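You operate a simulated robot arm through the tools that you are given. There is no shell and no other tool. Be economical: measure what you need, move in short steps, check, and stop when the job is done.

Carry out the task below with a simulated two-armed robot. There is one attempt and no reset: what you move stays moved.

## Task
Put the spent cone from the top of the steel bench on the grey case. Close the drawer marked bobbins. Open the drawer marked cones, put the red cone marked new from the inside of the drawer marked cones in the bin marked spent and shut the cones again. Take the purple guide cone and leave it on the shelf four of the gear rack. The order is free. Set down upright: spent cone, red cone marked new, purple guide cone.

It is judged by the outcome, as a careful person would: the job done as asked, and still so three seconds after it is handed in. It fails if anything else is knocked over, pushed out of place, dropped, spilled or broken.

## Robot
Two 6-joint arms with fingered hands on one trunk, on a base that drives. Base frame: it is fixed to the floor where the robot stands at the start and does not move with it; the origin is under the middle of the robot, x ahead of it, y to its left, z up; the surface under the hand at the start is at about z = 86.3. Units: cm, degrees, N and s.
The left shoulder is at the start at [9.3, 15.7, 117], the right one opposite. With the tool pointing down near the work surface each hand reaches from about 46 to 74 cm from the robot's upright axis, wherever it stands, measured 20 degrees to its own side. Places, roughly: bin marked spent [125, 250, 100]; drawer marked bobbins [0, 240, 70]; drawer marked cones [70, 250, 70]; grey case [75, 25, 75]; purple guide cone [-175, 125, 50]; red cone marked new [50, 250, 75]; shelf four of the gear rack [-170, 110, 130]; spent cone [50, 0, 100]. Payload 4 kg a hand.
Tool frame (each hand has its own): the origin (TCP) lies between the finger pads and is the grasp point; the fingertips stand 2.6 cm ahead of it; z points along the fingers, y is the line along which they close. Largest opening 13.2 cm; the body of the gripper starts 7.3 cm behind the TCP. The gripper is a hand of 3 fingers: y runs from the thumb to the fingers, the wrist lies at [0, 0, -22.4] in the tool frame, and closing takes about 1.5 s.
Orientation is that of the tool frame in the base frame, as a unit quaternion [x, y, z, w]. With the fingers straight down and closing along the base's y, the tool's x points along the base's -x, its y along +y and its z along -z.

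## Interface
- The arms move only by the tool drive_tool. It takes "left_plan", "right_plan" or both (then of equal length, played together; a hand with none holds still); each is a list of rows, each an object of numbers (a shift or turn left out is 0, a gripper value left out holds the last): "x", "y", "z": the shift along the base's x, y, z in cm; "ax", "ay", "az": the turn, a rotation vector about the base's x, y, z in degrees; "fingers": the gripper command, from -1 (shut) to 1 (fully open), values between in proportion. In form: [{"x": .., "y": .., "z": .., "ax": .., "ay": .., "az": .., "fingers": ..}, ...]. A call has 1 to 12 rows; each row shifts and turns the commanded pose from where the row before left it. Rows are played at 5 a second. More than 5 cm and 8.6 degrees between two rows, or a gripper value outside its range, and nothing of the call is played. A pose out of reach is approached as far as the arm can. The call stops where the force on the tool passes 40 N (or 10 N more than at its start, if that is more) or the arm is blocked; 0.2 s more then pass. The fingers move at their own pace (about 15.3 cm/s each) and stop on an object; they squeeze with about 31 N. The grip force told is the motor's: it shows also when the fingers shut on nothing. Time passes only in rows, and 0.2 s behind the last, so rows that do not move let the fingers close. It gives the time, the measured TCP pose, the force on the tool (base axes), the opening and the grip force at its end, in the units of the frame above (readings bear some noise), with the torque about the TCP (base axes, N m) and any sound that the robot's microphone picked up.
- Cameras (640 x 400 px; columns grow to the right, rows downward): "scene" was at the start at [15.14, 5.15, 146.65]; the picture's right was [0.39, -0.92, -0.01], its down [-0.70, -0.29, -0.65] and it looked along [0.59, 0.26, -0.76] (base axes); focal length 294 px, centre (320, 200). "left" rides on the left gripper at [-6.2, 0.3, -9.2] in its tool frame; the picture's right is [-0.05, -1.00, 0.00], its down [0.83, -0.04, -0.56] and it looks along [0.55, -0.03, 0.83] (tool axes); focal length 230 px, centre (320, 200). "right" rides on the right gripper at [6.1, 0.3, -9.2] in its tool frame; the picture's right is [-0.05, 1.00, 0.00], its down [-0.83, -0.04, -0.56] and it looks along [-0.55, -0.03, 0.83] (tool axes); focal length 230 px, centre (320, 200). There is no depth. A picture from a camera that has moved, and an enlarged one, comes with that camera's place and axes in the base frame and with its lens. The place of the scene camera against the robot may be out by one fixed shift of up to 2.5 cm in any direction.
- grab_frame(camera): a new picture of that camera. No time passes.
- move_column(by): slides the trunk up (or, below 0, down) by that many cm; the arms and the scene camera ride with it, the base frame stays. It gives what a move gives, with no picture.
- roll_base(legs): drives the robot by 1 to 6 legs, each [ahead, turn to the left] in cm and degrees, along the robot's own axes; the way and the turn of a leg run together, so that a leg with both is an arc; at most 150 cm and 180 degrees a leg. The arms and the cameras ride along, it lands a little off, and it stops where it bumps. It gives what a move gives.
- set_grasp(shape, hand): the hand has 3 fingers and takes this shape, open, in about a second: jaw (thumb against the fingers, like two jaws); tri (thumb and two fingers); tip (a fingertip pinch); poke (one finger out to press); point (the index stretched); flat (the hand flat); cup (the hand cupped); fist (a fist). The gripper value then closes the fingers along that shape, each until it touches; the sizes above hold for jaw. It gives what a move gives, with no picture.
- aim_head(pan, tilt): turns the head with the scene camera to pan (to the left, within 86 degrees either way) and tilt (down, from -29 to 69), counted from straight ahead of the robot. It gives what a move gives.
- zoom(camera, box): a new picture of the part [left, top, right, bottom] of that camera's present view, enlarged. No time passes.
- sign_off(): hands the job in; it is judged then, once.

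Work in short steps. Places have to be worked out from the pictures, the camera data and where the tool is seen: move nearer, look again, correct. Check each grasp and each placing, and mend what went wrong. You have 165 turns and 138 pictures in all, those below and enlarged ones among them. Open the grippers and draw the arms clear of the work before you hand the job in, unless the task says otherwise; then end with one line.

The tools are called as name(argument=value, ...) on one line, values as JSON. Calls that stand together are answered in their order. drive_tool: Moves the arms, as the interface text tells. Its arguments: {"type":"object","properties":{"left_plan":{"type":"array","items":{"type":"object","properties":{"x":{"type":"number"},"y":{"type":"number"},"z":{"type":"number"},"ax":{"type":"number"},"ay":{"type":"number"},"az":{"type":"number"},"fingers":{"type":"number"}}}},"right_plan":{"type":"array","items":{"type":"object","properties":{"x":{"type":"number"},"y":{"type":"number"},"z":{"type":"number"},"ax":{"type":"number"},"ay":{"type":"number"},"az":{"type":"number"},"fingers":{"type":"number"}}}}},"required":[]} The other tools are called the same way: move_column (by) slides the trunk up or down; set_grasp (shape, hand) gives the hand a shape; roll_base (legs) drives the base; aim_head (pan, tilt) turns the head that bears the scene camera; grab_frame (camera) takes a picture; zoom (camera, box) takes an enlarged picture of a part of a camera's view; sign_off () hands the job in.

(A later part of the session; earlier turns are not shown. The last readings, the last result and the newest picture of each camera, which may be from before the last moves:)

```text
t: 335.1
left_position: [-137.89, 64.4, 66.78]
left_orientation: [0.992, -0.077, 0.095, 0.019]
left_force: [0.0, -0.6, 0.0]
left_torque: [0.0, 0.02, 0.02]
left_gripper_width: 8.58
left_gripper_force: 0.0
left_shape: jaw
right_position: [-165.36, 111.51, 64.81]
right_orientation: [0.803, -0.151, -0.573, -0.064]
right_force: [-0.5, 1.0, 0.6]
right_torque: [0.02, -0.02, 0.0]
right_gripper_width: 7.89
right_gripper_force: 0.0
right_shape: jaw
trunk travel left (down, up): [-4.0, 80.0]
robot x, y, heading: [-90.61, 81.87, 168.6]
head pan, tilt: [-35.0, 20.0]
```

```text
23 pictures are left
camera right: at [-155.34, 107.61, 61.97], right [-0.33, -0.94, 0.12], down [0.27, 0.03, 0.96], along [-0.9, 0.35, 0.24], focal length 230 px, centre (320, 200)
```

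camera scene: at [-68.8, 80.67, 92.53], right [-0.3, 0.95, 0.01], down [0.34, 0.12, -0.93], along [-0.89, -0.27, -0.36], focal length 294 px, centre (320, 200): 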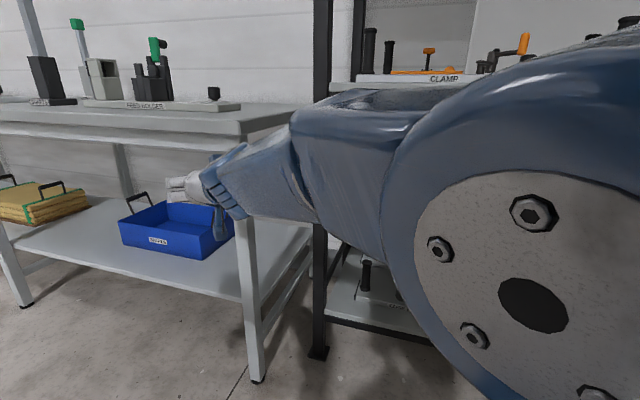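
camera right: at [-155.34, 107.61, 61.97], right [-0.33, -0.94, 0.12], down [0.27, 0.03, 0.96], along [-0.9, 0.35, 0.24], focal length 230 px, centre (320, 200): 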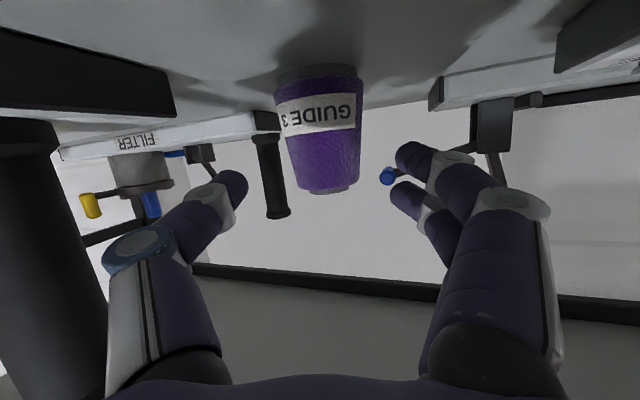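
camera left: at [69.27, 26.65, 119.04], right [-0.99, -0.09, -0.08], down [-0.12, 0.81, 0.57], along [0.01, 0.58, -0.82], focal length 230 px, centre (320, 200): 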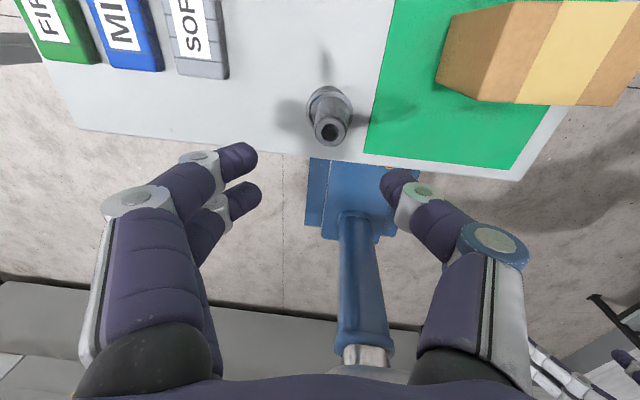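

About 3 cm forward and 3 cm down remain. I lower the trunk 3.3 cm, then advance with the arm.

move_column(by=-3.3)

drive_tool(right_plan=[{"x": -1.2, "y": 0.4}, {"x": -1.2, "y": 0.4}, {"x": -0.8, "y": 0.2}, {}, {}])

grab_frame(camera="right")

```text
t: 335.9
left_position: [-137.58, 64.32, 63.84]
left_orientation: [0.993, -0.076, 0.093, 0.019]
left_force: [0.2, 0.0, 0.0]
left_torque: [-0.02, -0.01, -0.03]
left_gripper_width: 8.58
left_gripper_force: 0.2
left_shape: jaw
right_position: [-165.17, 111.26, 62.4]
right_orientation: [0.799, -0.15, -0.579, -0.063]
right_force: [-16.5, 8.5, 35.8]
right_torque: [-1.27, -3.47, 0.2]
right_gripper_width: 7.86
right_gripper_force: 0.2
right_shape: jaw
trunk travel left (down, up): [-0.7, 83.3]
robot x, y, heading: [-90.81, 81.92, 168.9]
head pan, tilt: [-35.0, 20.0]
```

```text
t: 336.5
left_position: [-137.52, 64.14, 62.84]
left_orientation: [0.991, -0.077, 0.106, 0.02]
left_force: [0.1, -0.6, 0.6]
left_torque: [-0.03, -0.02, 0.0]
left_gripper_width: 8.54
left_gripper_force: 0.1
left_shape: jaw
right_position: [-166.61, 111.86, 63.01]
right_orientation: [0.797, -0.15, -0.581, -0.065]
right_force: [-0.5, 0.4, -0.2]
right_torque: [0.0, 0.0, 0.01]
right_gripper_width: 7.84
right_gripper_force: 0.1
right_shape: jaw
trunk travel left (down, up): [-0.7, 83.3]
robot x, y, heading: [-90.38, 81.9, 168.7]
head pan, tilt: [-35.0, 20.0]
stopped in row 3 (right hand): the force on the tool passed its limit at 102 N (the readings are from after the stop); the commanded pose is now the measured one
```

```text
22 pictures are left
camera right: at [-156.74, 108.0, 60.01], right [-0.33, -0.94, 0.12], down [0.29, 0.02, 0.96], along [-0.9, 0.35, 0.26], focal length 230 px, centre (320, 200)
```

right: 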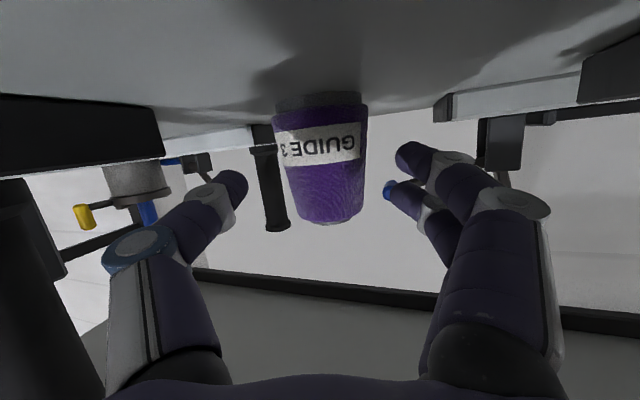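

The hand's camera housing touched the tray/shelf below. I tilt the hand ~15° more downward to lift the housing, before going further.

drive_tool(right_plan=[{"ax": -1, "ay": -5, "z": 0.3}, {"ax": -1, "ay": -5}, {"ax": -1, "ay": -5}, {}, {}])

grab_frame(camera="right")

```text
t: 337.7
left_position: [-137.33, 64.31, 62.91]
left_orientation: [0.991, -0.077, 0.106, 0.022]
left_force: [-0.3, -0.9, -0.5]
left_torque: [-0.02, 0.0, -0.02]
left_gripper_width: 8.56
left_gripper_force: 0.1
left_shape: jaw
right_position: [-166.83, 111.88, 63.59]
right_orientation: [0.867, -0.157, -0.468, -0.063]
right_force: [-0.8, -0.1, 0.1]
right_torque: [0.02, -0.01, -0.01]
right_gripper_width: 7.88
right_gripper_force: 0.1
right_shape: jaw
trunk travel left (down, up): [-0.7, 83.3]
robot x, y, heading: [-91.05, 81.47, 168.8]
head pan, tilt: [-35.0, 20.0]
```

```text
21 pictures are left
camera right: at [-156.55, 107.97, 63.39], right [-0.36, -0.93, 0.08], down [0.03, 0.07, 1.0], along [-0.93, 0.36, 0.0], focal length 230 px, centre (320, 200)
```

right: 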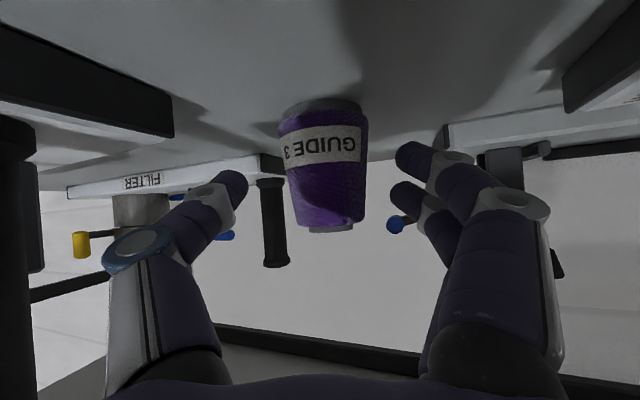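

Housing now well clear. I advance the last 2.4 cm, lower 1.8 cm, and close on the cone.

drive_tool(right_plan=[{"x": -1.2, "y": 0.4, "z": -0.6}, {"x": -1.1, "y": 0.4, "z": -0.6}, {"z": -0.6}, {}, {}])

drive_tool(right_plan=[{"fingers": -0.1}, {"fingers": -0.4}, {"fingers": -1}, {}, {}, {}, {}])

grab_frame(camera="right")

```text
t: 338.9
left_position: [-137.39, 64.31, 63.05]
left_orientation: [0.991, -0.077, 0.105, 0.021]
left_force: [-0.1, -0.7, 0.4]
left_torque: [0.0, 0.01, -0.02]
left_gripper_width: 8.59
left_gripper_force: 0.0
left_shape: jaw
right_position: [-169.28, 112.71, 61.85]
right_orientation: [0.867, -0.157, -0.468, -0.064]
right_force: [-0.3, 0.0, 0.0]
right_torque: [0.0, 0.01, 0.02]
right_gripper_width: 7.86
right_gripper_force: 0.0
right_shape: jaw
trunk travel left (down, up): [-0.7, 83.3]
robot x, y, heading: [-90.69, 81.92, 168.7]
head pan, tilt: [-35.0, 20.0]
```

```text
t: 340.5
left_position: [-137.32, 64.24, 62.9]
left_orientation: [0.991, -0.078, 0.106, 0.021]
left_force: [0.8, -0.1, -0.4]
left_torque: [-0.01, 0.0, 0.04]
left_gripper_width: 8.58
left_gripper_force: 0.0
left_shape: jaw
right_position: [-169.21, 112.69, 61.9]
right_orientation: [0.867, -0.156, -0.469, -0.063]
right_force: [-0.2, -0.3, 0.7]
right_torque: [0.03, 0.02, 0.01]
right_gripper_width: 4.58
right_gripper_force: 31.3
right_shape: jaw
trunk travel left (down, up): [-0.7, 83.3]
robot x, y, heading: [-90.34, 81.8, 168.5]
head pan, tilt: [-35.0, 20.0]
```

```text
20 pictures are left
camera right: at [-158.96, 108.83, 61.74], right [-0.36, -0.93, 0.08], down [0.03, 0.07, 1.0], along [-0.93, 0.36, 0.0], focal length 230 px, centre (320, 200)
```

right: 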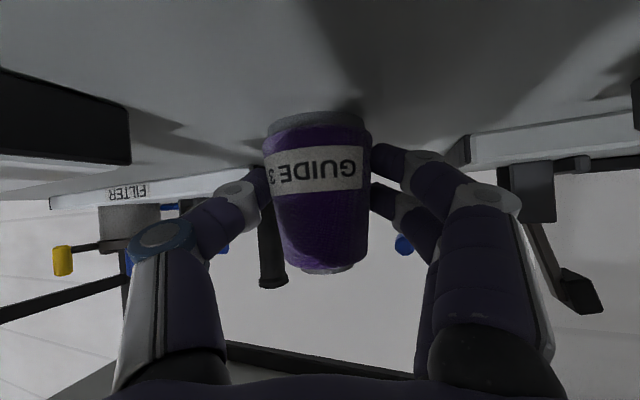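

Gripped at 4.6 cm. I lift 4.5 cm with the trunk and back straight out of the rack.

move_column(by=4.5)

roll_base(legs=[[-18, 0]])

roll_base(legs=[[-25, 0]])

aim_head(pan=-15, tilt=20)

grab_frame(camera="scene")

```text
t: 341.4
left_position: [-137.52, 64.44, 67.31]
left_orientation: [0.991, -0.077, 0.107, 0.021]
left_force: [0.4, -0.4, -0.5]
left_torque: [-0.03, 0.0, 0.01]
left_gripper_width: 8.56
left_gripper_force: 0.0
left_shape: jaw
right_position: [-169.34, 112.8, 66.31]
right_orientation: [0.868, -0.157, -0.467, -0.063]
right_force: [-0.2, 0.4, -1.7]
right_torque: [0.0, 0.0, 0.0]
right_gripper_width: 4.58
right_gripper_force: 31.3
right_shape: jaw
trunk travel left (down, up): [-5.2, 78.8]
robot x, y, heading: [-90.4, 81.86, 168.6]
head pan, tilt: [-35.0, 20.0]
```

```text
t: 342.9
left_position: [-120.0, 60.87, 69.02]
left_orientation: [0.992, -0.081, 0.096, 0.019]
left_force: [0.0, 0.1, -0.9]
left_torque: [0.01, -0.02, 0.0]
left_gripper_width: 8.56
left_gripper_force: 0.1
left_shape: jaw
right_position: [-151.16, 109.75, 66.4]
right_orientation: [0.867, -0.16, -0.467, -0.065]
right_force: [-0.3, 0.0, -1.4]
right_torque: [-0.02, 0.01, 0.03]
right_gripper_width: 4.58
right_gripper_force: 31.3
right_shape: jaw
trunk travel left (down, up): [-5.2, 78.8]
robot x, y, heading: [-72.66, 78.31, 168.2]
head pan, tilt: [-35.0, 20.0]
```

```text
t: 344.7
left_position: [-95.03, 55.95, 69.88]
left_orientation: [0.991, -0.083, 0.098, 0.02]
left_force: [-0.9, 0.1, 0.3]
left_torque: [0.03, -0.01, 0.0]
left_gripper_width: 8.59
left_gripper_force: 0.1
left_shape: jaw
right_position: [-125.46, 104.63, 68.1]
right_orientation: [0.862, -0.162, -0.476, -0.067]
right_force: [0.1, -0.3, -0.6]
right_torque: [0.03, -0.07, 0.01]
right_gripper_width: 4.61
right_gripper_force: 31.2
right_shape: jaw
trunk travel left (down, up): [-5.2, 78.8]
robot x, y, heading: [-47.96, 73.01, 167.3]
head pan, tilt: [-35.0, 20.0]
```

```text
t: 345.6
left_position: [-94.57, 55.8, 69.09]
left_orientation: [0.99, -0.083, 0.112, 0.021]
left_force: [0.5, -0.3, -0.7]
left_torque: [0.0, -0.02, -0.01]
left_gripper_width: 8.56
left_gripper_force: 0.0
left_shape: jaw
right_position: [-124.63, 104.35, 69.61]
right_orientation: [0.858, -0.162, -0.483, -0.067]
right_force: [0.4, 0.1, -2.4]
right_torque: [-0.01, -0.05, -0.01]
right_gripper_width: 4.57
right_gripper_force: 30.7
right_shape: jaw
trunk travel left (down, up): [-5.2, 78.8]
robot x, y, heading: [-48.24, 72.95, 167.5]
head pan, tilt: [-15.0, 20.0]
```

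```text
19 pictures are left
camera scene: at [-62.66, 80.55, 85.7], right [0.46, 0.89, 0.01], down [0.32, -0.16, -0.93], along [-0.83, 0.43, -0.36], focal length 294 px, centre (320, 200)
```

scene: 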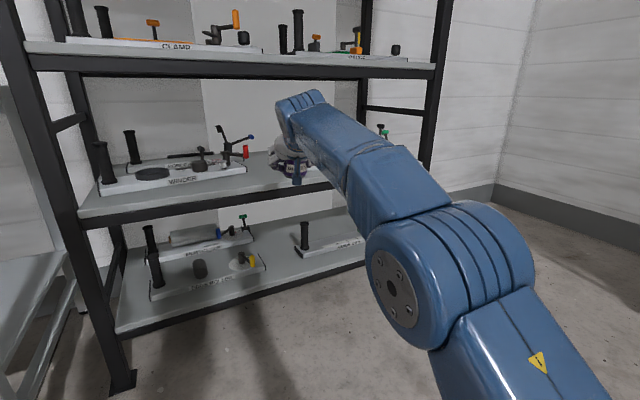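

The cone is out and the rack is undisturbed. I raise the trunk so the cone is above shelf four's height and look for the free slot.

move_column(by=40)

move_column(by=35)

aim_head(pan=5, tilt=25)

grab_frame(camera="scene")

grab_frame(camera="right")

```text
t: 349.4
left_position: [-95.13, 56.0, 108.32]
left_orientation: [0.989, -0.084, 0.124, 0.023]
left_force: [-0.7, -0.1, 0.6]
left_torque: [-0.02, 0.01, -0.01]
left_gripper_width: 8.57
left_gripper_force: 0.0
left_shape: jaw
right_position: [-124.89, 104.38, 109.73]
right_orientation: [0.859, -0.162, -0.482, -0.067]
right_force: [1.1, 0.2, -1.5]
right_torque: [-0.01, -0.03, 0.01]
right_gripper_width: 4.6
right_gripper_force: 30.5
right_shape: jaw
trunk travel left (down, up): [-45.2, 38.8]
robot x, y, heading: [-47.55, 72.88, 167.8]
head pan, tilt: [-15.0, 20.0]
```

```text
t: 350.6
left_position: [-93.99, 55.59, 114.97]
left_orientation: [0.984, -0.084, 0.153, 0.027]
left_force: [0.7, 0.1, -0.2]
left_torque: [-0.02, 0.05, 0.0]
left_gripper_width: 8.58
left_gripper_force: 0.0
left_shape: jaw
right_position: [-122.8, 103.84, 120.07]
right_orientation: [0.853, -0.162, -0.491, -0.067]
right_force: [0.4, 0.1, -1.1]
right_torque: [-0.02, 0.03, -0.02]
right_gripper_width: 4.56
right_gripper_force: 29.8
right_shape: jaw
trunk travel left (down, up): [-53.4, 30.6]
robot x, y, heading: [-48.2, 72.99, 167.8]
head pan, tilt: [-15.0, 20.0]
stopped: the arm was blocked; the commanded pose is now the measured one
```

```text
t: 351.4
left_position: [-94.37, 55.78, 114.83]
left_orientation: [0.984, -0.082, 0.154, 0.027]
left_force: [0.0, 0.5, -0.2]
left_torque: [-0.02, 0.01, 0.0]
left_gripper_width: 8.56
left_gripper_force: 0.0
left_shape: jaw
right_position: [-123.14, 104.12, 119.53]
right_orientation: [0.854, -0.162, -0.489, -0.067]
right_force: [-0.1, -0.9, -1.1]
right_torque: [0.03, -0.05, -0.01]
right_gripper_width: 4.56
right_gripper_force: 30.9
right_shape: jaw
trunk travel left (down, up): [-53.4, 30.6]
robot x, y, heading: [-48.19, 72.76, 167.6]
head pan, tilt: [5.0, 25.0]
```

```text
18 pictures are left
camera scene: at [-64.5, 77.7, 133.1], right [0.13, 0.99, 0.0], down [0.44, -0.06, -0.9], along [-0.89, 0.12, -0.44], focal length 294 px, centre (320, 200)
```

scene: 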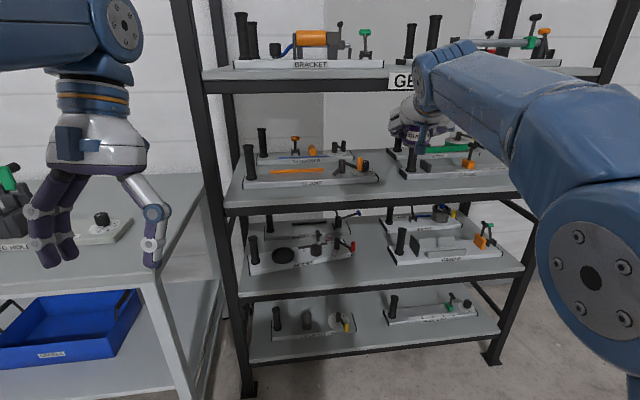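

```text
17 pictures are left
camera right: at [-113.03, 99.96, 118.9], right [-0.37, -0.93, 0.09], down [0.08, 0.06, 0.99], along [-0.93, 0.37, 0.05], focal length 230 px, centre (320, 200)
```

right: 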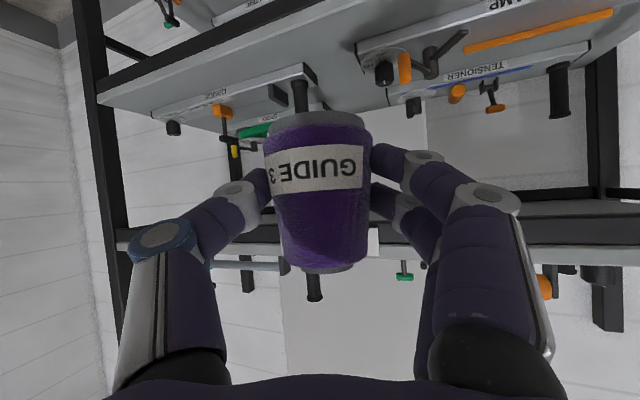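

The rise was cut short by the left arm sagging inward; I push it out and level it, then raise the rest.

drive_tool(left_plan=[{"x": -2.5, "y": 0.5, "ax": 1, "ay": 5}, {"x": -2.5, "y": 0.5, "ax": 1, "ay": 5}, {"x": -2.5, "y": 0.5, "ax": 1, "ay": 5}, {"x": -2.5, "y": 0.5}, {}, {}])

move_column(by=29)

aim_head(pan=-5, tilt=30)

grab_frame(camera="scene")

```text
t: 352.8
left_position: [-103.57, 57.67, 117.22]
left_orientation: [0.996, -0.083, -0.015, 0.007]
left_force: [0.2, 0.0, -0.9]
left_torque: [0.0, 0.02, 0.02]
left_gripper_width: 8.6
left_gripper_force: 0.1
left_shape: jaw
left hand out of reach, approached as far as the arm can: row 1
right_position: [-123.2, 104.03, 119.66]
right_orientation: [0.854, -0.163, -0.49, -0.068]
right_force: [-0.2, 0.0, -1.1]
right_torque: [0.01, 0.0, -0.04]
right_gripper_width: 4.57
right_gripper_force: 30.5
right_shape: jaw
trunk travel left (down, up): [-53.4, 30.6]
robot x, y, heading: [-48.06, 72.76, 167.6]
head pan, tilt: [5.0, 25.0]
```

```text
t: 353.8
left_position: [-100.73, 56.95, 123.5]
left_orientation: [0.996, -0.082, -0.028, 0.005]
left_force: [0.2, -0.1, 0.3]
left_torque: [0.01, 0.03, -0.06]
left_gripper_width: 8.55
left_gripper_force: 0.0
left_shape: jaw
right_position: [-120.58, 103.54, 126.72]
right_orientation: [0.848, -0.163, -0.499, -0.069]
right_force: [0.7, 0.1, -1.0]
right_torque: [0.0, 0.02, -0.05]
right_gripper_width: 4.57
right_gripper_force: 31.2
right_shape: jaw
trunk travel left (down, up): [-58.4, 25.6]
robot x, y, heading: [-48.1, 72.83, 167.4]
head pan, tilt: [5.0, 25.0]
stopped: the arm was blocked; the commanded pose is now the measured one
```

```text
t: 354.5
left_position: [-101.35, 57.01, 123.1]
left_orientation: [0.996, -0.083, -0.024, 0.006]
left_force: [0.4, -0.3, -0.2]
left_torque: [0.03, -0.03, 0.0]
left_gripper_width: 8.53
left_gripper_force: 0.1
left_shape: jaw
right_position: [-121.13, 103.63, 126.17]
right_orientation: [0.849, -0.163, -0.498, -0.068]
right_force: [0.2, 0.1, -1.8]
right_torque: [0.01, -0.02, 0.02]
right_gripper_width: 4.58
right_gripper_force: 31.3
right_shape: jaw
trunk travel left (down, up): [-58.4, 25.6]
robot x, y, heading: [-47.97, 72.85, 167.5]
head pan, tilt: [-5.0, 30.0]
```

```text
16 pictures are left
camera scene: at [-63.89, 79.15, 137.28], right [0.3, 0.95, 0.0], down [0.49, -0.15, -0.86], along [-0.82, 0.26, -0.52], focal length 294 px, centre (320, 200)
```

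scene: 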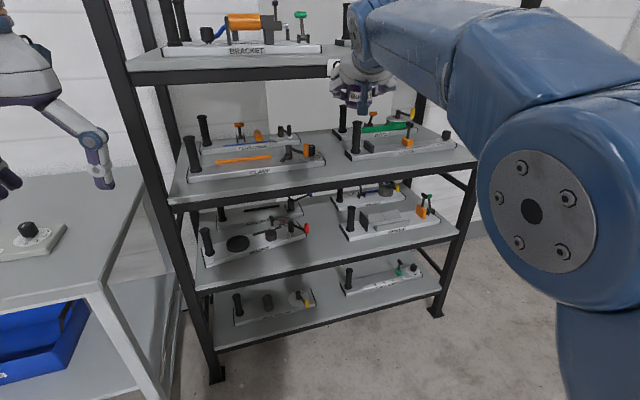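

I raise in smaller steps to avoid the stop.

move_column(by=9)

drive_tool(right_plan=[{}, {}, {}])

move_column(by=9)

drive_tool(right_plan=[{}, {}, {}])

```text
t: 355.7
left_position: [-101.66, 57.15, 132.09]
left_orientation: [0.996, -0.084, -0.024, 0.006]
left_force: [-0.1, 0.0, 0.3]
left_torque: [0.0, -0.01, -0.03]
left_gripper_width: 8.57
left_gripper_force: 0.0
left_shape: jaw
right_position: [-121.35, 103.69, 135.0]
right_orientation: [0.849, -0.164, -0.498, -0.069]
right_force: [-0.3, 0.5, -1.9]
right_torque: [0.0, -0.04, 0.0]
right_gripper_width: 4.58
right_gripper_force: 30.9
right_shape: jaw
trunk travel left (down, up): [-67.4, 16.6]
robot x, y, heading: [-47.95, 72.95, 167.5]
head pan, tilt: [-5.0, 30.0]
```

```text
t: 356.5
left_position: [-101.61, 57.14, 132.34]
left_orientation: [0.996, -0.083, -0.024, 0.006]
left_force: [0.6, 0.2, 0.1]
left_torque: [0.01, 0.0, 0.01]
left_gripper_width: 8.59
left_gripper_force: 0.0
left_shape: jaw
right_position: [-121.18, 103.72, 135.0]
right_orientation: [0.849, -0.164, -0.498, -0.069]
right_force: [-0.6, 0.0, -0.4]
right_torque: [-0.02, 0.01, 0.03]
right_gripper_width: 4.59
right_gripper_force: 30.7
right_shape: jaw
trunk travel left (down, up): [-67.4, 16.6]
robot x, y, heading: [-48.03, 72.84, 167.6]
head pan, tilt: [-5.0, 30.0]
```

```text
t: 357.1
left_position: [-100.17, 56.79, 133.11]
left_orientation: [0.996, -0.084, 0.007, 0.01]
left_force: [0.0, -0.7, -0.7]
left_torque: [0.01, 0.03, -0.01]
left_gripper_width: 8.59
left_gripper_force: 0.1
left_shape: jaw
right_position: [-118.46, 103.04, 139.86]
right_orientation: [0.844, -0.165, -0.505, -0.07]
right_force: [1.3, -0.9, -1.3]
right_torque: [-0.05, 0.02, 0.01]
right_gripper_width: 4.55
right_gripper_force: 31.3
right_shape: jaw
trunk travel left (down, up): [-70.4, 13.6]
robot x, y, heading: [-48.17, 72.53, 167.5]
head pan, tilt: [-5.0, 30.0]
stopped: the arm was blocked; the commanded pose is now the measured one
```

```text
t: 357.9
left_position: [-100.66, 57.0, 133.21]
left_orientation: [0.996, -0.084, 0.006, 0.01]
left_force: [-0.1, -0.8, 0.9]
left_torque: [-0.01, 0.01, 0.03]
left_gripper_width: 8.55
left_gripper_force: 0.0
left_shape: jaw
right_position: [-119.03, 103.2, 139.55]
right_orientation: [0.845, -0.165, -0.505, -0.069]
right_force: [-0.2, -0.4, -1.4]
right_torque: [-0.02, 0.0, -0.02]
right_gripper_width: 4.56
right_gripper_force: 31.0
right_shape: jaw
trunk travel left (down, up): [-70.4, 13.6]
robot x, y, heading: [-47.9, 72.8, 167.5]
head pan, tilt: [-5.0, 30.0]
```

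TCP at z≈139.5, enough above shelf four (z≈128). I correct the pitch by 4.5° and drive in over the shelf edge, then check with the hand camera.

drive_tool(right_plan=[{"ax": -0.5, "ay": -2.2, "y": 1}, {"ax": -0.5, "ay": -2.2, "y": 1}, {}, {}])

roll_base(legs=[[26, 0]])

grab_frame(camera="right")

grab_frame(camera="scene")

```text
t: 359.0
left_position: [-99.51, 56.74, 130.66]
left_orientation: [0.996, -0.083, 0.04, 0.014]
left_force: [-0.2, -0.4, 1.2]
left_torque: [0.01, 0.01, 0.01]
left_gripper_width: 8.58
left_gripper_force: 0.0
left_shape: jaw
right_position: [-116.34, 104.47, 141.03]
right_orientation: [0.86, -0.167, -0.478, -0.068]
right_force: [0.3, 0.3, -1.5]
right_torque: [0.0, 0.0, 0.01]
right_gripper_width: 4.53
right_gripper_force: 30.8
right_shape: jaw
trunk travel left (down, up): [-70.4, 13.6]
robot x, y, heading: [-48.06, 72.86, 167.8]
head pan, tilt: [-5.0, 30.0]
stopped in row 4 (right hand): the arm was blocked; the commanded pose is now the measured one
```

```text
t: 360.8
left_position: [-124.15, 62.21, 130.78]
left_orientation: [0.995, -0.086, 0.037, 0.015]
left_force: [0.3, 1.2, -0.1]
left_torque: [0.0, -0.01, 0.02]
left_gripper_width: 8.55
left_gripper_force: 0.1
left_shape: jaw
right_position: [-141.2, 110.09, 141.01]
right_orientation: [0.859, -0.166, -0.479, -0.068]
right_force: [0.2, -0.1, -0.9]
right_torque: [-0.01, -0.03, 0.0]
right_gripper_width: 4.56
right_gripper_force: 31.1
right_shape: jaw
trunk travel left (down, up): [-70.4, 13.6]
robot x, y, heading: [-72.76, 78.27, 167.5]
head pan, tilt: [-5.0, 30.0]
```

```text
15 pictures are left
camera right: at [-131.01, 105.86, 140.71], right [-0.38, -0.92, 0.09], down [0.05, 0.07, 1.0], along [-0.92, 0.38, 0.02], focal length 230 px, centre (320, 200)
```

right: 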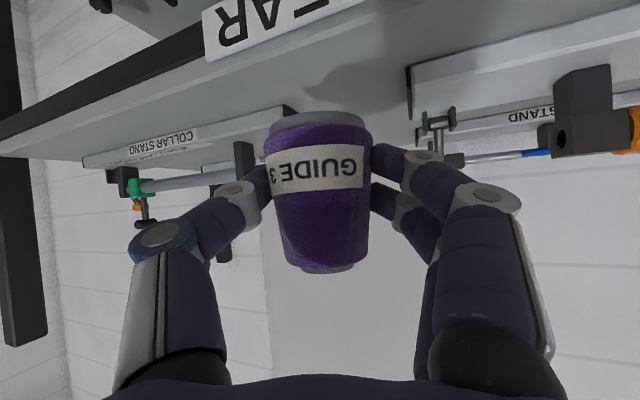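

```text
14 pictures are left
camera scene: at [-88.67, 84.63, 149.32], right [0.3, 0.95, 0.0], down [0.49, -0.15, -0.86], along [-0.82, 0.26, -0.51], focal length 294 px, centre (320, 200)
```

scene: 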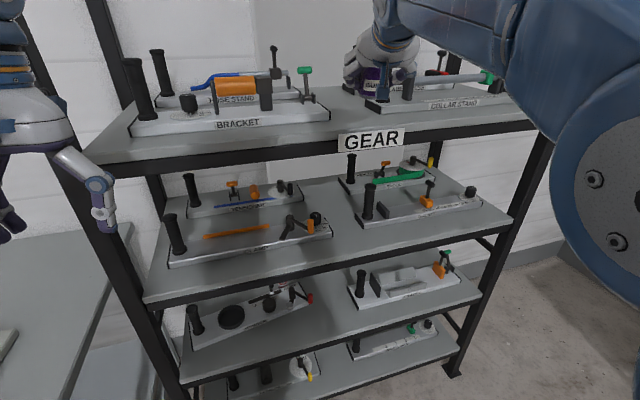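

Slot on shelf four spans y≈105.4–119.5 starting at x≈−157; I aim for [−156.5, 112.5]. Drive 13 cm further, then check height and position.

roll_base(legs=[[13, 0]])

drive_tool(right_plan=[{"x": -0.8, "z": -1.5}, {"x": -0.8, "z": -1.5}, {"z": -1}, {}, {}])

grab_frame(camera="right")

zoom(camera="scene", box=[280, 10, 480, 150])

```text
t: 362.1
left_position: [-133.97, 64.27, 130.02]
left_orientation: [0.995, -0.085, 0.051, 0.017]
left_force: [0.2, -0.5, 2.3]
left_torque: [0.02, 0.11, -0.03]
left_gripper_width: 8.58
left_gripper_force: 0.0
left_shape: jaw
right_position: [-150.09, 111.82, 143.17]
right_orientation: [0.853, -0.166, -0.49, -0.069]
right_force: [0.7, -0.3, -0.1]
right_torque: [-0.01, -0.08, 0.01]
right_gripper_width: 4.54
right_gripper_force: 31.1
right_shape: jaw
trunk travel left (down, up): [-70.4, 13.6]
robot x, y, heading: [-84.85, 81.5, 167.6]
head pan, tilt: [-5.0, 30.0]
```

```text
t: 363.3
left_position: [-134.39, 64.51, 127.37]
left_orientation: [0.992, -0.084, 0.091, 0.021]
left_force: [0.3, 1.2, -0.4]
left_torque: [0.01, -0.02, 0.02]
left_gripper_width: 8.58
left_gripper_force: 0.0
left_shape: jaw
right_position: [-151.17, 111.97, 139.23]
right_orientation: [0.852, -0.166, -0.492, -0.069]
right_force: [0.0, -0.2, -2.1]
right_torque: [-0.02, -0.03, -0.01]
right_gripper_width: 4.53
right_gripper_force: 31.4
right_shape: jaw
trunk travel left (down, up): [-70.4, 13.6]
robot x, y, heading: [-85.15, 80.79, 167.5]
head pan, tilt: [-5.0, 30.0]
```

```text
13 pictures are left
camera right: at [-141.1, 107.75, 138.54], right [-0.38, -0.92, 0.09], down [0.08, 0.06, 0.99], along [-0.92, 0.38, 0.05], focal length 230 px, centre (320, 200)
```

right: 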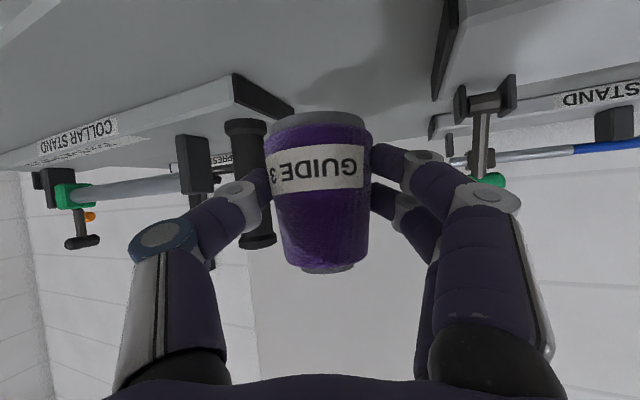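

```text
2.86 times, centred on (380, 80) of scene
camera zoom: at [-100.97, 87.32, 149.33], right [0.3, 0.95, 0.0], down [0.49, -0.15, -0.86], along [-0.82, 0.26, -0.51], focal length 839 px, centre (149, 543)
```

zoom: 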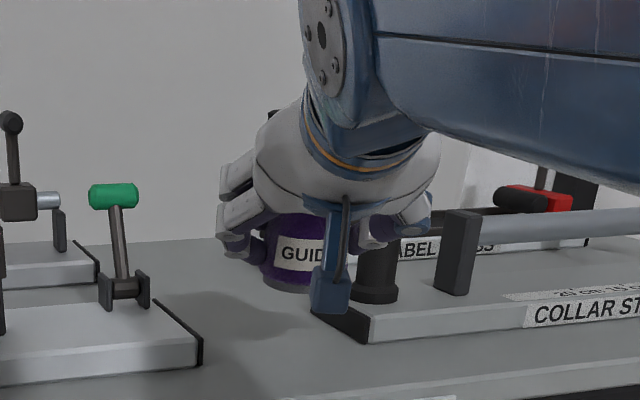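

The cone hovers over the slot. Target is [−153.8, 111.3] on the clear surface, just ahead of the post. I correct the tilt 3° and lower to just above the shelf.

drive_tool(right_plan=[{"x": -1.2, "y": -0.3, "ax": -0.3, "ay": -1.5}, {"x": -1.2, "y": -0.3, "ax": -0.3, "ay": -1.5}, {"z": -1.5}, {"z": -1.5}, {"z": -1}, {}, {}])

grab_frame(camera="right")

```text
t: 364.9
left_position: [-134.71, 64.39, 127.29]
left_orientation: [0.992, -0.086, 0.093, 0.021]
left_force: [0.2, 0.1, -0.4]
left_torque: [0.01, 0.02, 0.0]
left_gripper_width: 8.59
left_gripper_force: 0.0
left_shape: jaw
right_position: [-153.88, 111.38, 135.34]
right_orientation: [0.866, -0.167, -0.467, -0.069]
right_force: [-0.2, 0.5, -1.8]
right_torque: [0.01, -0.01, 0.03]
right_gripper_width: 4.53
right_gripper_force: 31.0
right_shape: jaw
trunk travel left (down, up): [-70.4, 13.6]
robot x, y, heading: [-85.08, 80.84, 167.5]
head pan, tilt: [-5.0, 30.0]
```

```text
11 pictures are left
camera right: at [-143.63, 107.16, 135.09], right [-0.38, -0.92, 0.08], down [0.03, 0.07, 1.0], along [-0.92, 0.38, 0.0], focal length 230 px, centre (320, 200)
```

right: 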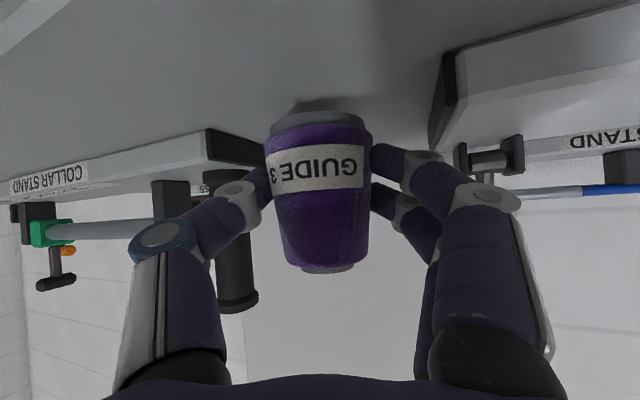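

Orientation matches the grasp pose. I lower in small steps watching the force.

drive_tool(right_plan=[{"z": -0.6}, {"z": -0.6}, {}, {}])

drive_tool(right_plan=[{"z": -0.5}, {}, {}])

drive_tool(right_plan=[{"z": -0.4}, {}, {}])

```text
t: 365.9
left_position: [-134.66, 64.5, 127.36]
left_orientation: [0.992, -0.085, 0.091, 0.022]
left_force: [-1.0, 0.3, -0.6]
left_torque: [-0.02, 0.02, 0.01]
left_gripper_width: 8.6
left_gripper_force: 0.2
left_shape: jaw
right_position: [-153.96, 111.44, 133.91]
right_orientation: [0.865, -0.169, -0.467, -0.07]
right_force: [0.2, -0.4, -1.2]
right_torque: [0.01, -0.02, 0.03]
right_gripper_width: 4.52
right_gripper_force: 30.8
right_shape: jaw
trunk travel left (down, up): [-70.4, 13.6]
robot x, y, heading: [-84.82, 81.15, 167.6]
head pan, tilt: [-5.0, 30.0]
```

```text
t: 366.7
left_position: [-134.63, 64.45, 127.28]
left_orientation: [0.992, -0.084, 0.091, 0.022]
left_force: [0.1, 0.1, 0.0]
left_torque: [0.04, -0.02, 0.04]
left_gripper_width: 8.58
left_gripper_force: 0.1
left_shape: jaw
right_position: [-153.76, 111.28, 133.83]
right_orientation: [0.864, -0.167, -0.469, -0.069]
right_force: [-4.1, 1.7, 11.1]
right_torque: [0.14, 0.09, 0.06]
right_gripper_width: 4.49
right_gripper_force: 30.8
right_shape: jaw
trunk travel left (down, up): [-70.4, 13.6]
robot x, y, heading: [-84.92, 81.17, 167.5]
head pan, tilt: [-5.0, 30.0]
```

```text
t: 367.5
left_position: [-134.5, 64.36, 127.4]
left_orientation: [0.992, -0.085, 0.09, 0.022]
left_force: [-0.7, -0.4, -1.0]
left_torque: [0.01, -0.04, -0.01]
left_gripper_width: 8.59
left_gripper_force: 0.0
left_shape: jaw
right_position: [-153.82, 111.25, 133.77]
right_orientation: [0.863, -0.166, -0.472, -0.068]
right_force: [-11.2, 6.9, 30.8]
right_torque: [0.33, 0.44, 0.02]
right_gripper_width: 4.52
right_gripper_force: 30.9
right_shape: jaw
trunk travel left (down, up): [-70.4, 13.6]
robot x, y, heading: [-84.86, 81.12, 167.7]
head pan, tilt: [-5.0, 30.0]
```

Contact at z≈133.8. I relieve the pressure, then open gently in steps.

drive_tool(right_plan=[{"z": 0.4}, {"z": 0.3}, {}, {"fingers": -0.25}, {}, {"fingers": -0.15}, {}, {"fingers": -0.05}, {}, {"fingers": 0.05}, {}, {}])

grab_frame(camera="right")

```text
t: 370.1
left_position: [-134.67, 64.37, 127.33]
left_orientation: [0.992, -0.084, 0.091, 0.022]
left_force: [0.2, 0.6, 0.7]
left_torque: [-0.03, -0.01, -0.02]
left_gripper_width: 8.61
left_gripper_force: 0.1
left_shape: jaw
right_position: [-153.99, 111.45, 133.87]
right_orientation: [0.865, -0.167, -0.468, -0.069]
right_force: [-0.6, 0.7, -0.2]
right_torque: [-0.01, 0.0, -0.01]
right_gripper_width: 6.85
right_gripper_force: 0.0
right_shape: jaw
trunk travel left (down, up): [-70.4, 13.6]
robot x, y, heading: [-84.77, 80.87, 167.8]
head pan, tilt: [-5.0, 30.0]
```

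```text
10 pictures are left
camera right: at [-143.73, 107.22, 133.79], right [-0.38, -0.92, 0.08], down [0.03, 0.07, 1.0], along [-0.92, 0.38, 0.0], focal length 230 px, centre (320, 200)
```

right: 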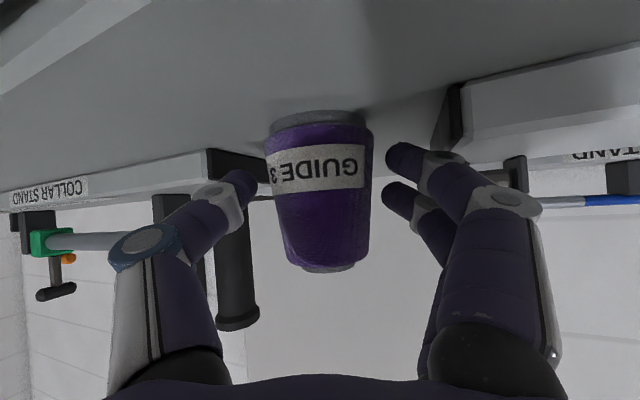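

The cone stands flush on the shelf. I withdraw the hand along its own axis, then check.

drive_tool(right_plan=[{"x": 0.9, "y": -0.3}, {"x": 1.3, "y": -0.5}, {"x": 1.3, "y": -0.5}, {"x": 1.3, "y": -0.5}, {"x": 1.3, "y": -0.5}, {"x": 1.3, "y": -0.5}, {"x": 1.3, "y": -0.5, "z": 0.5}, {}])

grab_frame(camera="right")

```text
t: 371.6
left_position: [-132.2, 63.89, 126.04]
left_orientation: [0.989, -0.084, 0.118, 0.024]
left_force: [0.0, 0.5, -0.3]
left_torque: [0.03, 0.02, -0.02]
left_gripper_width: 8.55
left_gripper_force: 0.1
left_shape: jaw
right_position: [-146.4, 108.8, 132.24]
right_orientation: [0.865, -0.175, -0.469, -0.044]
right_force: [-33.5, 16.8, 106.3]
right_torque: [-2.18, 3.17, -1.19]
right_gripper_width: 6.69
right_gripper_force: 0.0
right_shape: jaw
right hand out of reach, approached as far as the arm can: row 7
trunk travel left (down, up): [-70.4, 13.6]
robot x, y, heading: [-85.09, 80.95, 167.6]
head pan, tilt: [-5.0, 30.0]
stopped in row 7 (right hand): the force on the tool passed its limit at 43 N (the readings are from after the stop); the commanded pose is now the measured one
```

```text
9 pictures are left
camera right: at [-136.22, 104.68, 132.21], right [-0.37, -0.92, 0.13], down [0.04, 0.12, 0.99], along [-0.93, 0.37, -0.01], focal length 230 px, centre (320, 200)
```

right: 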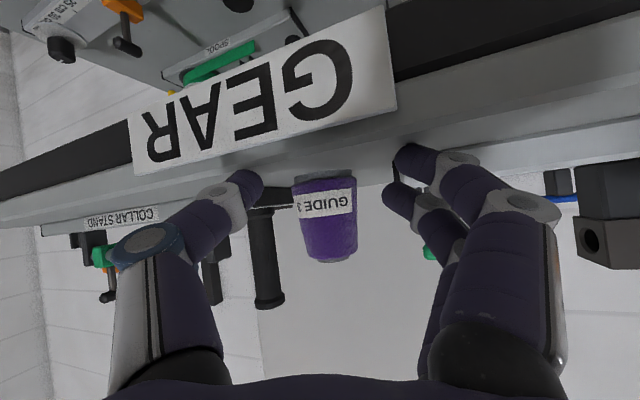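

The cone stands well, but my hand is pressing on the shelf as the arm folded. I raise the hand at once, then back the base away.

drive_tool(right_plan=[{"z": 1}, {"z": 1.5}, {"z": 1.5}, {}])

roll_base(legs=[[-12, 0]])

grab_frame(camera="right")

```text
t: 372.6
left_position: [-132.88, 64.01, 125.49]
left_orientation: [0.989, -0.085, 0.12, 0.025]
left_force: [0.4, 0.3, 0.7]
left_torque: [0.03, 0.05, 0.02]
left_gripper_width: 8.56
left_gripper_force: 0.0
left_shape: jaw
right_position: [-146.61, 108.9, 134.38]
right_orientation: [0.875, -0.175, -0.448, -0.059]
right_force: [-0.7, -0.5, 0.3]
right_torque: [0.03, 0.01, -0.04]
right_gripper_width: 6.89
right_gripper_force: 0.1
right_shape: jaw
right hand out of reach, approached as far as the arm can: row 1, 2
trunk travel left (down, up): [-70.4, 13.6]
robot x, y, heading: [-85.1, 81.12, 167.8]
head pan, tilt: [-5.0, 30.0]
```

```text
t: 373.8
left_position: [-120.13, 61.23, 128.42]
left_orientation: [0.993, -0.083, 0.076, 0.02]
left_force: [0.5, 0.1, 0.9]
left_torque: [-0.02, 0.0, -0.04]
left_gripper_width: 8.58
left_gripper_force: 0.0
left_shape: jaw
right_position: [-134.21, 105.95, 136.83]
right_orientation: [0.864, -0.173, -0.468, -0.06]
right_force: [-0.4, 0.1, -0.5]
right_torque: [-0.02, 0.01, 0.0]
right_gripper_width: 6.95
right_gripper_force: 0.0
right_shape: jaw
trunk travel left (down, up): [-70.4, 13.6]
robot x, y, heading: [-73.32, 78.46, 167.6]
head pan, tilt: [-5.0, 30.0]
```

```text
8 pictures are left
camera right: at [-124.01, 101.78, 136.8], right [-0.38, -0.92, 0.1], down [0.04, 0.09, 0.99], along [-0.93, 0.38, 0.0], focal length 230 px, centre (320, 200)
```

right: 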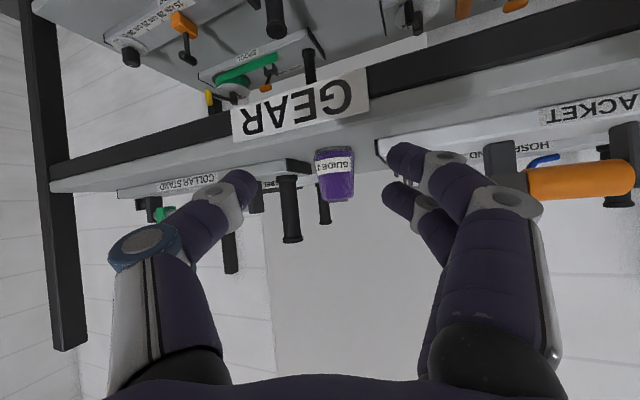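

The guide cone stands on shelf four. I back well clear and take an overview of the rack.

roll_base(legs=[[-40, 0]])

drive_tool(left_plan=[{"fingers": 1, "x": -2}, {"x": -2}, {"x": -2}, {}, {}], right_plan=[{"fingers": 1}, {}, {}, {}, {}])

aim_head(pan=5, tilt=20)

grab_frame(camera="scene")

```text
t: 376.3
left_position: [-83.08, 52.89, 126.23]
left_orientation: [0.991, -0.081, 0.105, 0.024]
left_force: [-0.7, 0.4, -0.6]
left_torque: [-0.01, -0.02, -0.03]
left_gripper_width: 8.57
left_gripper_force: 0.0
left_shape: jaw
right_position: [-97.27, 97.63, 135.65]
right_orientation: [0.869, -0.169, -0.462, -0.058]
right_force: [-0.6, 0.6, -0.1]
right_torque: [0.01, 0.01, -0.01]
right_gripper_width: 6.93
right_gripper_force: 0.1
right_shape: jaw
trunk travel left (down, up): [-70.4, 13.6]
robot x, y, heading: [-33.45, 70.12, 168.1]
head pan, tilt: [-5.0, 30.0]
```

```text
t: 377.7
left_position: [-84.24, 52.02, 128.05]
left_orientation: [0.993, -0.081, 0.086, 0.02]
left_force: [-0.4, -0.4, -0.6]
left_torque: [-0.01, -0.01, 0.0]
left_gripper_width: 13.2
left_gripper_force: 0.0
left_shape: jaw
right_position: [-94.67, 97.48, 129.14]
right_orientation: [0.896, -0.176, -0.405, -0.055]
right_force: [-0.4, -0.2, -0.6]
right_torque: [-0.03, 0.0, 0.0]
right_gripper_width: 13.19
right_gripper_force: 0.0
right_shape: jaw
trunk travel left (down, up): [-70.4, 13.6]
robot x, y, heading: [-34.16, 70.06, 168.2]
head pan, tilt: [-5.0, 30.0]
stopped in row 5 (right hand): the arm was blocked; the commanded pose is now the measured one
```

```text
t: 378.4
left_position: [-84.16, 52.07, 127.99]
left_orientation: [0.993, -0.081, 0.086, 0.021]
left_force: [0.3, 0.3, 0.0]
left_torque: [-0.01, 0.02, -0.03]
left_gripper_width: 13.15
left_gripper_force: 0.1
left_shape: jaw
right_position: [-94.85, 97.59, 128.9]
right_orientation: [0.896, -0.178, -0.403, -0.049]
right_force: [0.1, 0.5, 0.4]
right_torque: [0.02, -0.02, -0.02]
right_gripper_width: 13.23
right_gripper_force: 0.1
right_shape: jaw
trunk travel left (down, up): [-70.4, 13.6]
robot x, y, heading: [-33.97, 69.78, 168.3]
head pan, tilt: [5.0, 20.0]
```

```text
7 pictures are left
camera scene: at [-49.78, 77.1, 150.36], right [0.38, 0.93, 0.0], down [0.38, -0.15, -0.91], along [-0.84, 0.35, -0.41], focal length 294 px, centre (320, 200)
```

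scene: 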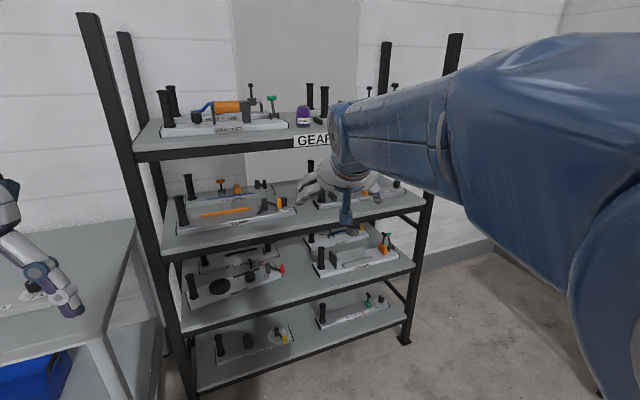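

The purple cone stands upright on shelf four and the trays look in order. I turn right to verify the drawers, bin and case from a distance.

roll_base(legs=[[0, -40]])

roll_base(legs=[[0, -50]])

aim_head(pan=-25, tilt=22)

grab_frame(camera="scene")

```text
t: 380.8
left_position: [-84.16, 88.97, 128.01]
left_orientation: [0.905, -0.416, 0.074, 0.048]
left_force: [0.4, -0.3, -0.2]
left_torque: [0.0, 0.02, 0.02]
left_gripper_width: 13.18
left_gripper_force: 0.0
left_shape: jaw
right_position: [-63.54, 130.6, 131.74]
right_orientation: [0.776, -0.468, -0.373, -0.199]
right_force: [-0.5, -0.6, 0.7]
right_torque: [-0.04, 0.01, -0.02]
right_gripper_width: 13.19
right_gripper_force: 0.1
right_shape: jaw
trunk travel left (down, up): [-70.4, 13.6]
robot x, y, heading: [-33.81, 70.02, 128.0]
head pan, tilt: [5.0, 20.0]
```

```text
t: 383.6
left_position: [-52.74, 118.8, 127.4]
left_orientation: [-0.649, 0.754, -0.057, -0.088]
left_force: [-0.4, -0.1, -0.2]
left_torque: [0.0, 0.0, -0.02]
left_gripper_width: 13.19
left_gripper_force: 0.1
left_shape: jaw
right_position: [-7.53, 131.05, 130.63]
right_orientation: [-0.514, 0.756, 0.243, 0.325]
right_force: [0.0, -0.3, 0.2]
right_torque: [-0.02, 0.0, -0.02]
right_gripper_width: 13.22
right_gripper_force: 0.1
right_shape: jaw
trunk travel left (down, up): [-70.4, 13.6]
robot x, y, heading: [-34.56, 70.1, 78.9]
head pan, tilt: [5.0, 20.0]
```

```text
t: 384.6
left_position: [-52.92, 117.32, 125.45]
left_orientation: [-0.646, 0.751, -0.077, -0.113]
left_force: [0.0, -0.3, 0.8]
left_torque: [0.01, -0.01, -0.01]
left_gripper_width: 13.19
left_gripper_force: 0.1
left_shape: jaw
right_position: [-7.46, 129.84, 127.27]
right_orientation: [-0.52, 0.768, 0.227, 0.299]
right_force: [-0.2, -0.2, 0.0]
right_torque: [0.0, 0.02, -0.01]
right_gripper_width: 13.19
right_gripper_force: 0.0
right_shape: jaw
trunk travel left (down, up): [-70.4, 13.6]
robot x, y, heading: [-34.96, 69.86, 78.7]
head pan, tilt: [-25.0, 22.0]
```

```text
6 pictures are left
camera scene: at [-29.58, 88.14, 151.05], right [0.92, -0.39, 0.0], down [-0.13, -0.32, -0.94], along [0.37, 0.86, -0.35], focal length 294 px, centre (320, 200)
```

scene: 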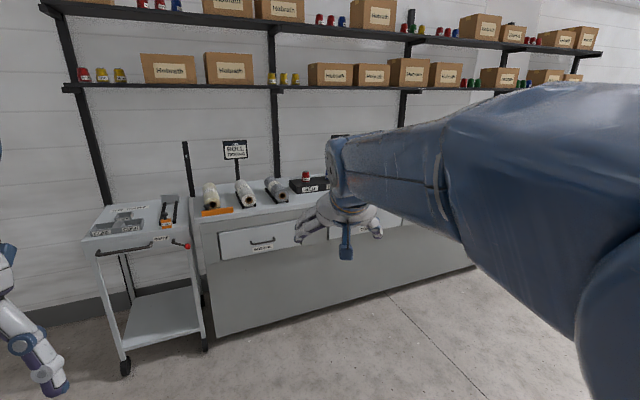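

I zoom on the bobbins drawer, and pan over to the bench to check the spent cone.

zoom(camera="scene", box=[180, 170, 340, 280])

aim_head(pan=-86, tilt=25)

grab_frame(camera="scene")

```text
3.64 times, centred on (260, 225) of scene
camera zoom: at [-29.58, 88.14, 151.05], right [0.92, -0.39, 0.0], down [-0.13, -0.32, -0.94], along [0.37, 0.86, -0.35], focal length 1068 px, centre (538, 109)
```

zoom: 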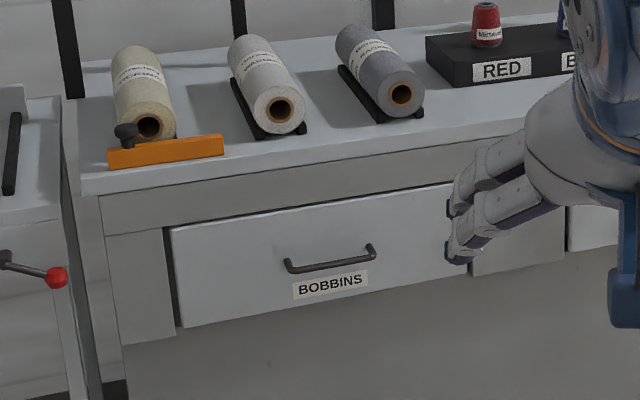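

```text
t: 385.9
left_position: [-53.0, 117.27, 125.29]
left_orientation: [-0.646, 0.751, -0.077, -0.113]
left_force: [-0.4, -0.1, -0.7]
left_torque: [0.0, -0.01, 0.01]
left_gripper_width: 13.17
left_gripper_force: 0.0
left_shape: jaw
right_position: [-7.37, 129.86, 127.32]
right_orientation: [-0.519, 0.768, 0.226, 0.3]
right_force: [-0.7, 0.5, -0.2]
right_torque: [0.01, -0.01, 0.01]
right_gripper_width: 13.24
right_gripper_force: 0.0
right_shape: jaw
trunk travel left (down, up): [-70.4, 13.6]
robot x, y, heading: [-34.54, 69.67, 78.7]
head pan, tilt: [-85.9, 25.0]
```

```text
4 pictures are left
camera scene: at [-29.53, 88.15, 150.94], right [0.92, -0.39, 0.0], down [-0.13, -0.33, -0.93], along [0.36, 0.86, -0.36], focal length 294 px, centre (320, 200)
```

scene: 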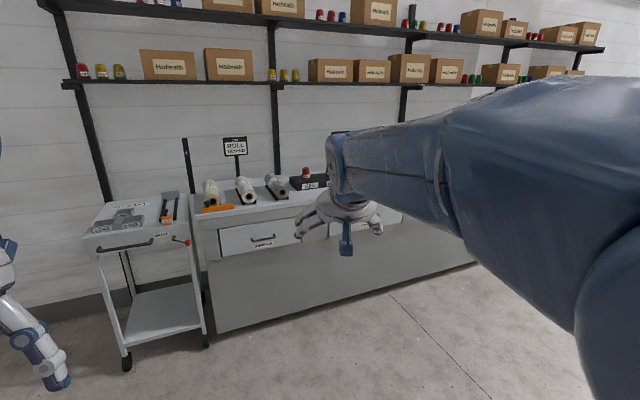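

The bobbins drawer is flush. I take the bench picture now that the head has turned.

grab_frame(camera="scene")

```text
3 pictures are left
camera scene: at [-29.53, 88.15, 150.94], right [0.92, -0.39, 0.0], down [-0.13, -0.33, -0.93], along [0.36, 0.86, -0.36], focal length 294 px, centre (320, 200)
```

scene: 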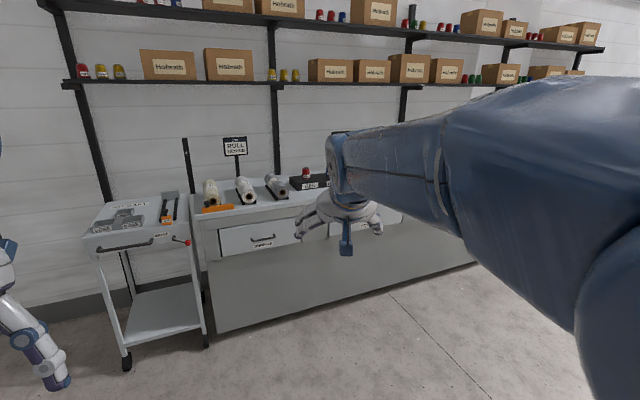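

The view didn't follow the head command; I turn the base right instead and take one last look at the bench.

roll_base(legs=[[0, -35], [0, -30]])

aim_head(pan=-40, tilt=25)

grab_frame(camera="scene")

```text
t: 389.6
left_position: [1.1, 106.69, 126.82]
left_orientation: [-0.143, 0.982, -0.004, -0.125]
left_force: [0.0, 0.1, -0.2]
left_torque: [-0.01, 0.02, 0.0]
left_gripper_width: 13.18
left_gripper_force: 0.1
left_shape: jaw
right_position: [31.76, 70.86, 129.54]
right_orientation: [-0.027, 0.921, 0.026, 0.387]
right_force: [0.7, 0.0, -0.5]
right_torque: [-0.01, 0.01, -0.01]
right_gripper_width: 13.2
right_gripper_force: 0.0
right_shape: jaw
trunk travel left (down, up): [-70.4, 13.6]
robot x, y, heading: [-34.9, 70.84, 13.9]
head pan, tilt: [-85.9, 25.0]
```

```text
t: 390.8
left_position: [-0.2, 106.43, 125.03]
left_orientation: [-0.141, 0.978, -0.006, -0.156]
left_force: [-1.2, -0.4, -0.7]
left_torque: [-0.01, 0.0, -0.03]
left_gripper_width: 13.21
left_gripper_force: 0.1
left_shape: jaw
right_position: [30.74, 70.58, 126.13]
right_orientation: [-0.029, 0.933, 0.019, 0.359]
right_force: [0.2, 0.1, -1.2]
right_torque: [0.01, 0.07, 0.01]
right_gripper_width: 13.21
right_gripper_force: 0.0
right_shape: jaw
trunk travel left (down, up): [-70.4, 13.6]
robot x, y, heading: [-34.59, 70.68, 13.8]
head pan, tilt: [-40.0, 25.0]
```

```text
2 pictures are left
camera scene: at [-18.75, 70.52, 150.13], right [-0.44, -0.9, 0.01], down [-0.4, 0.18, -0.9], along [0.81, -0.4, -0.44], focal length 294 px, centre (320, 200)
```

scene: 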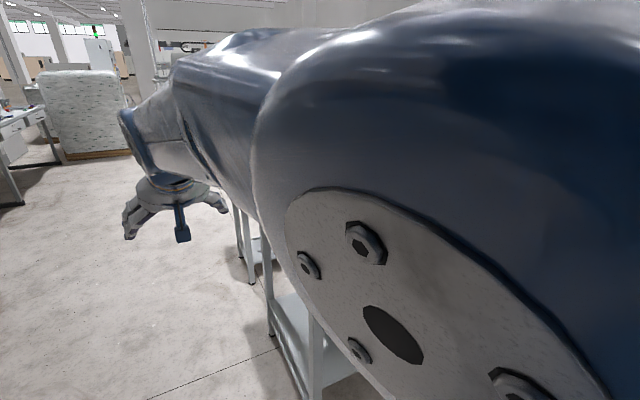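

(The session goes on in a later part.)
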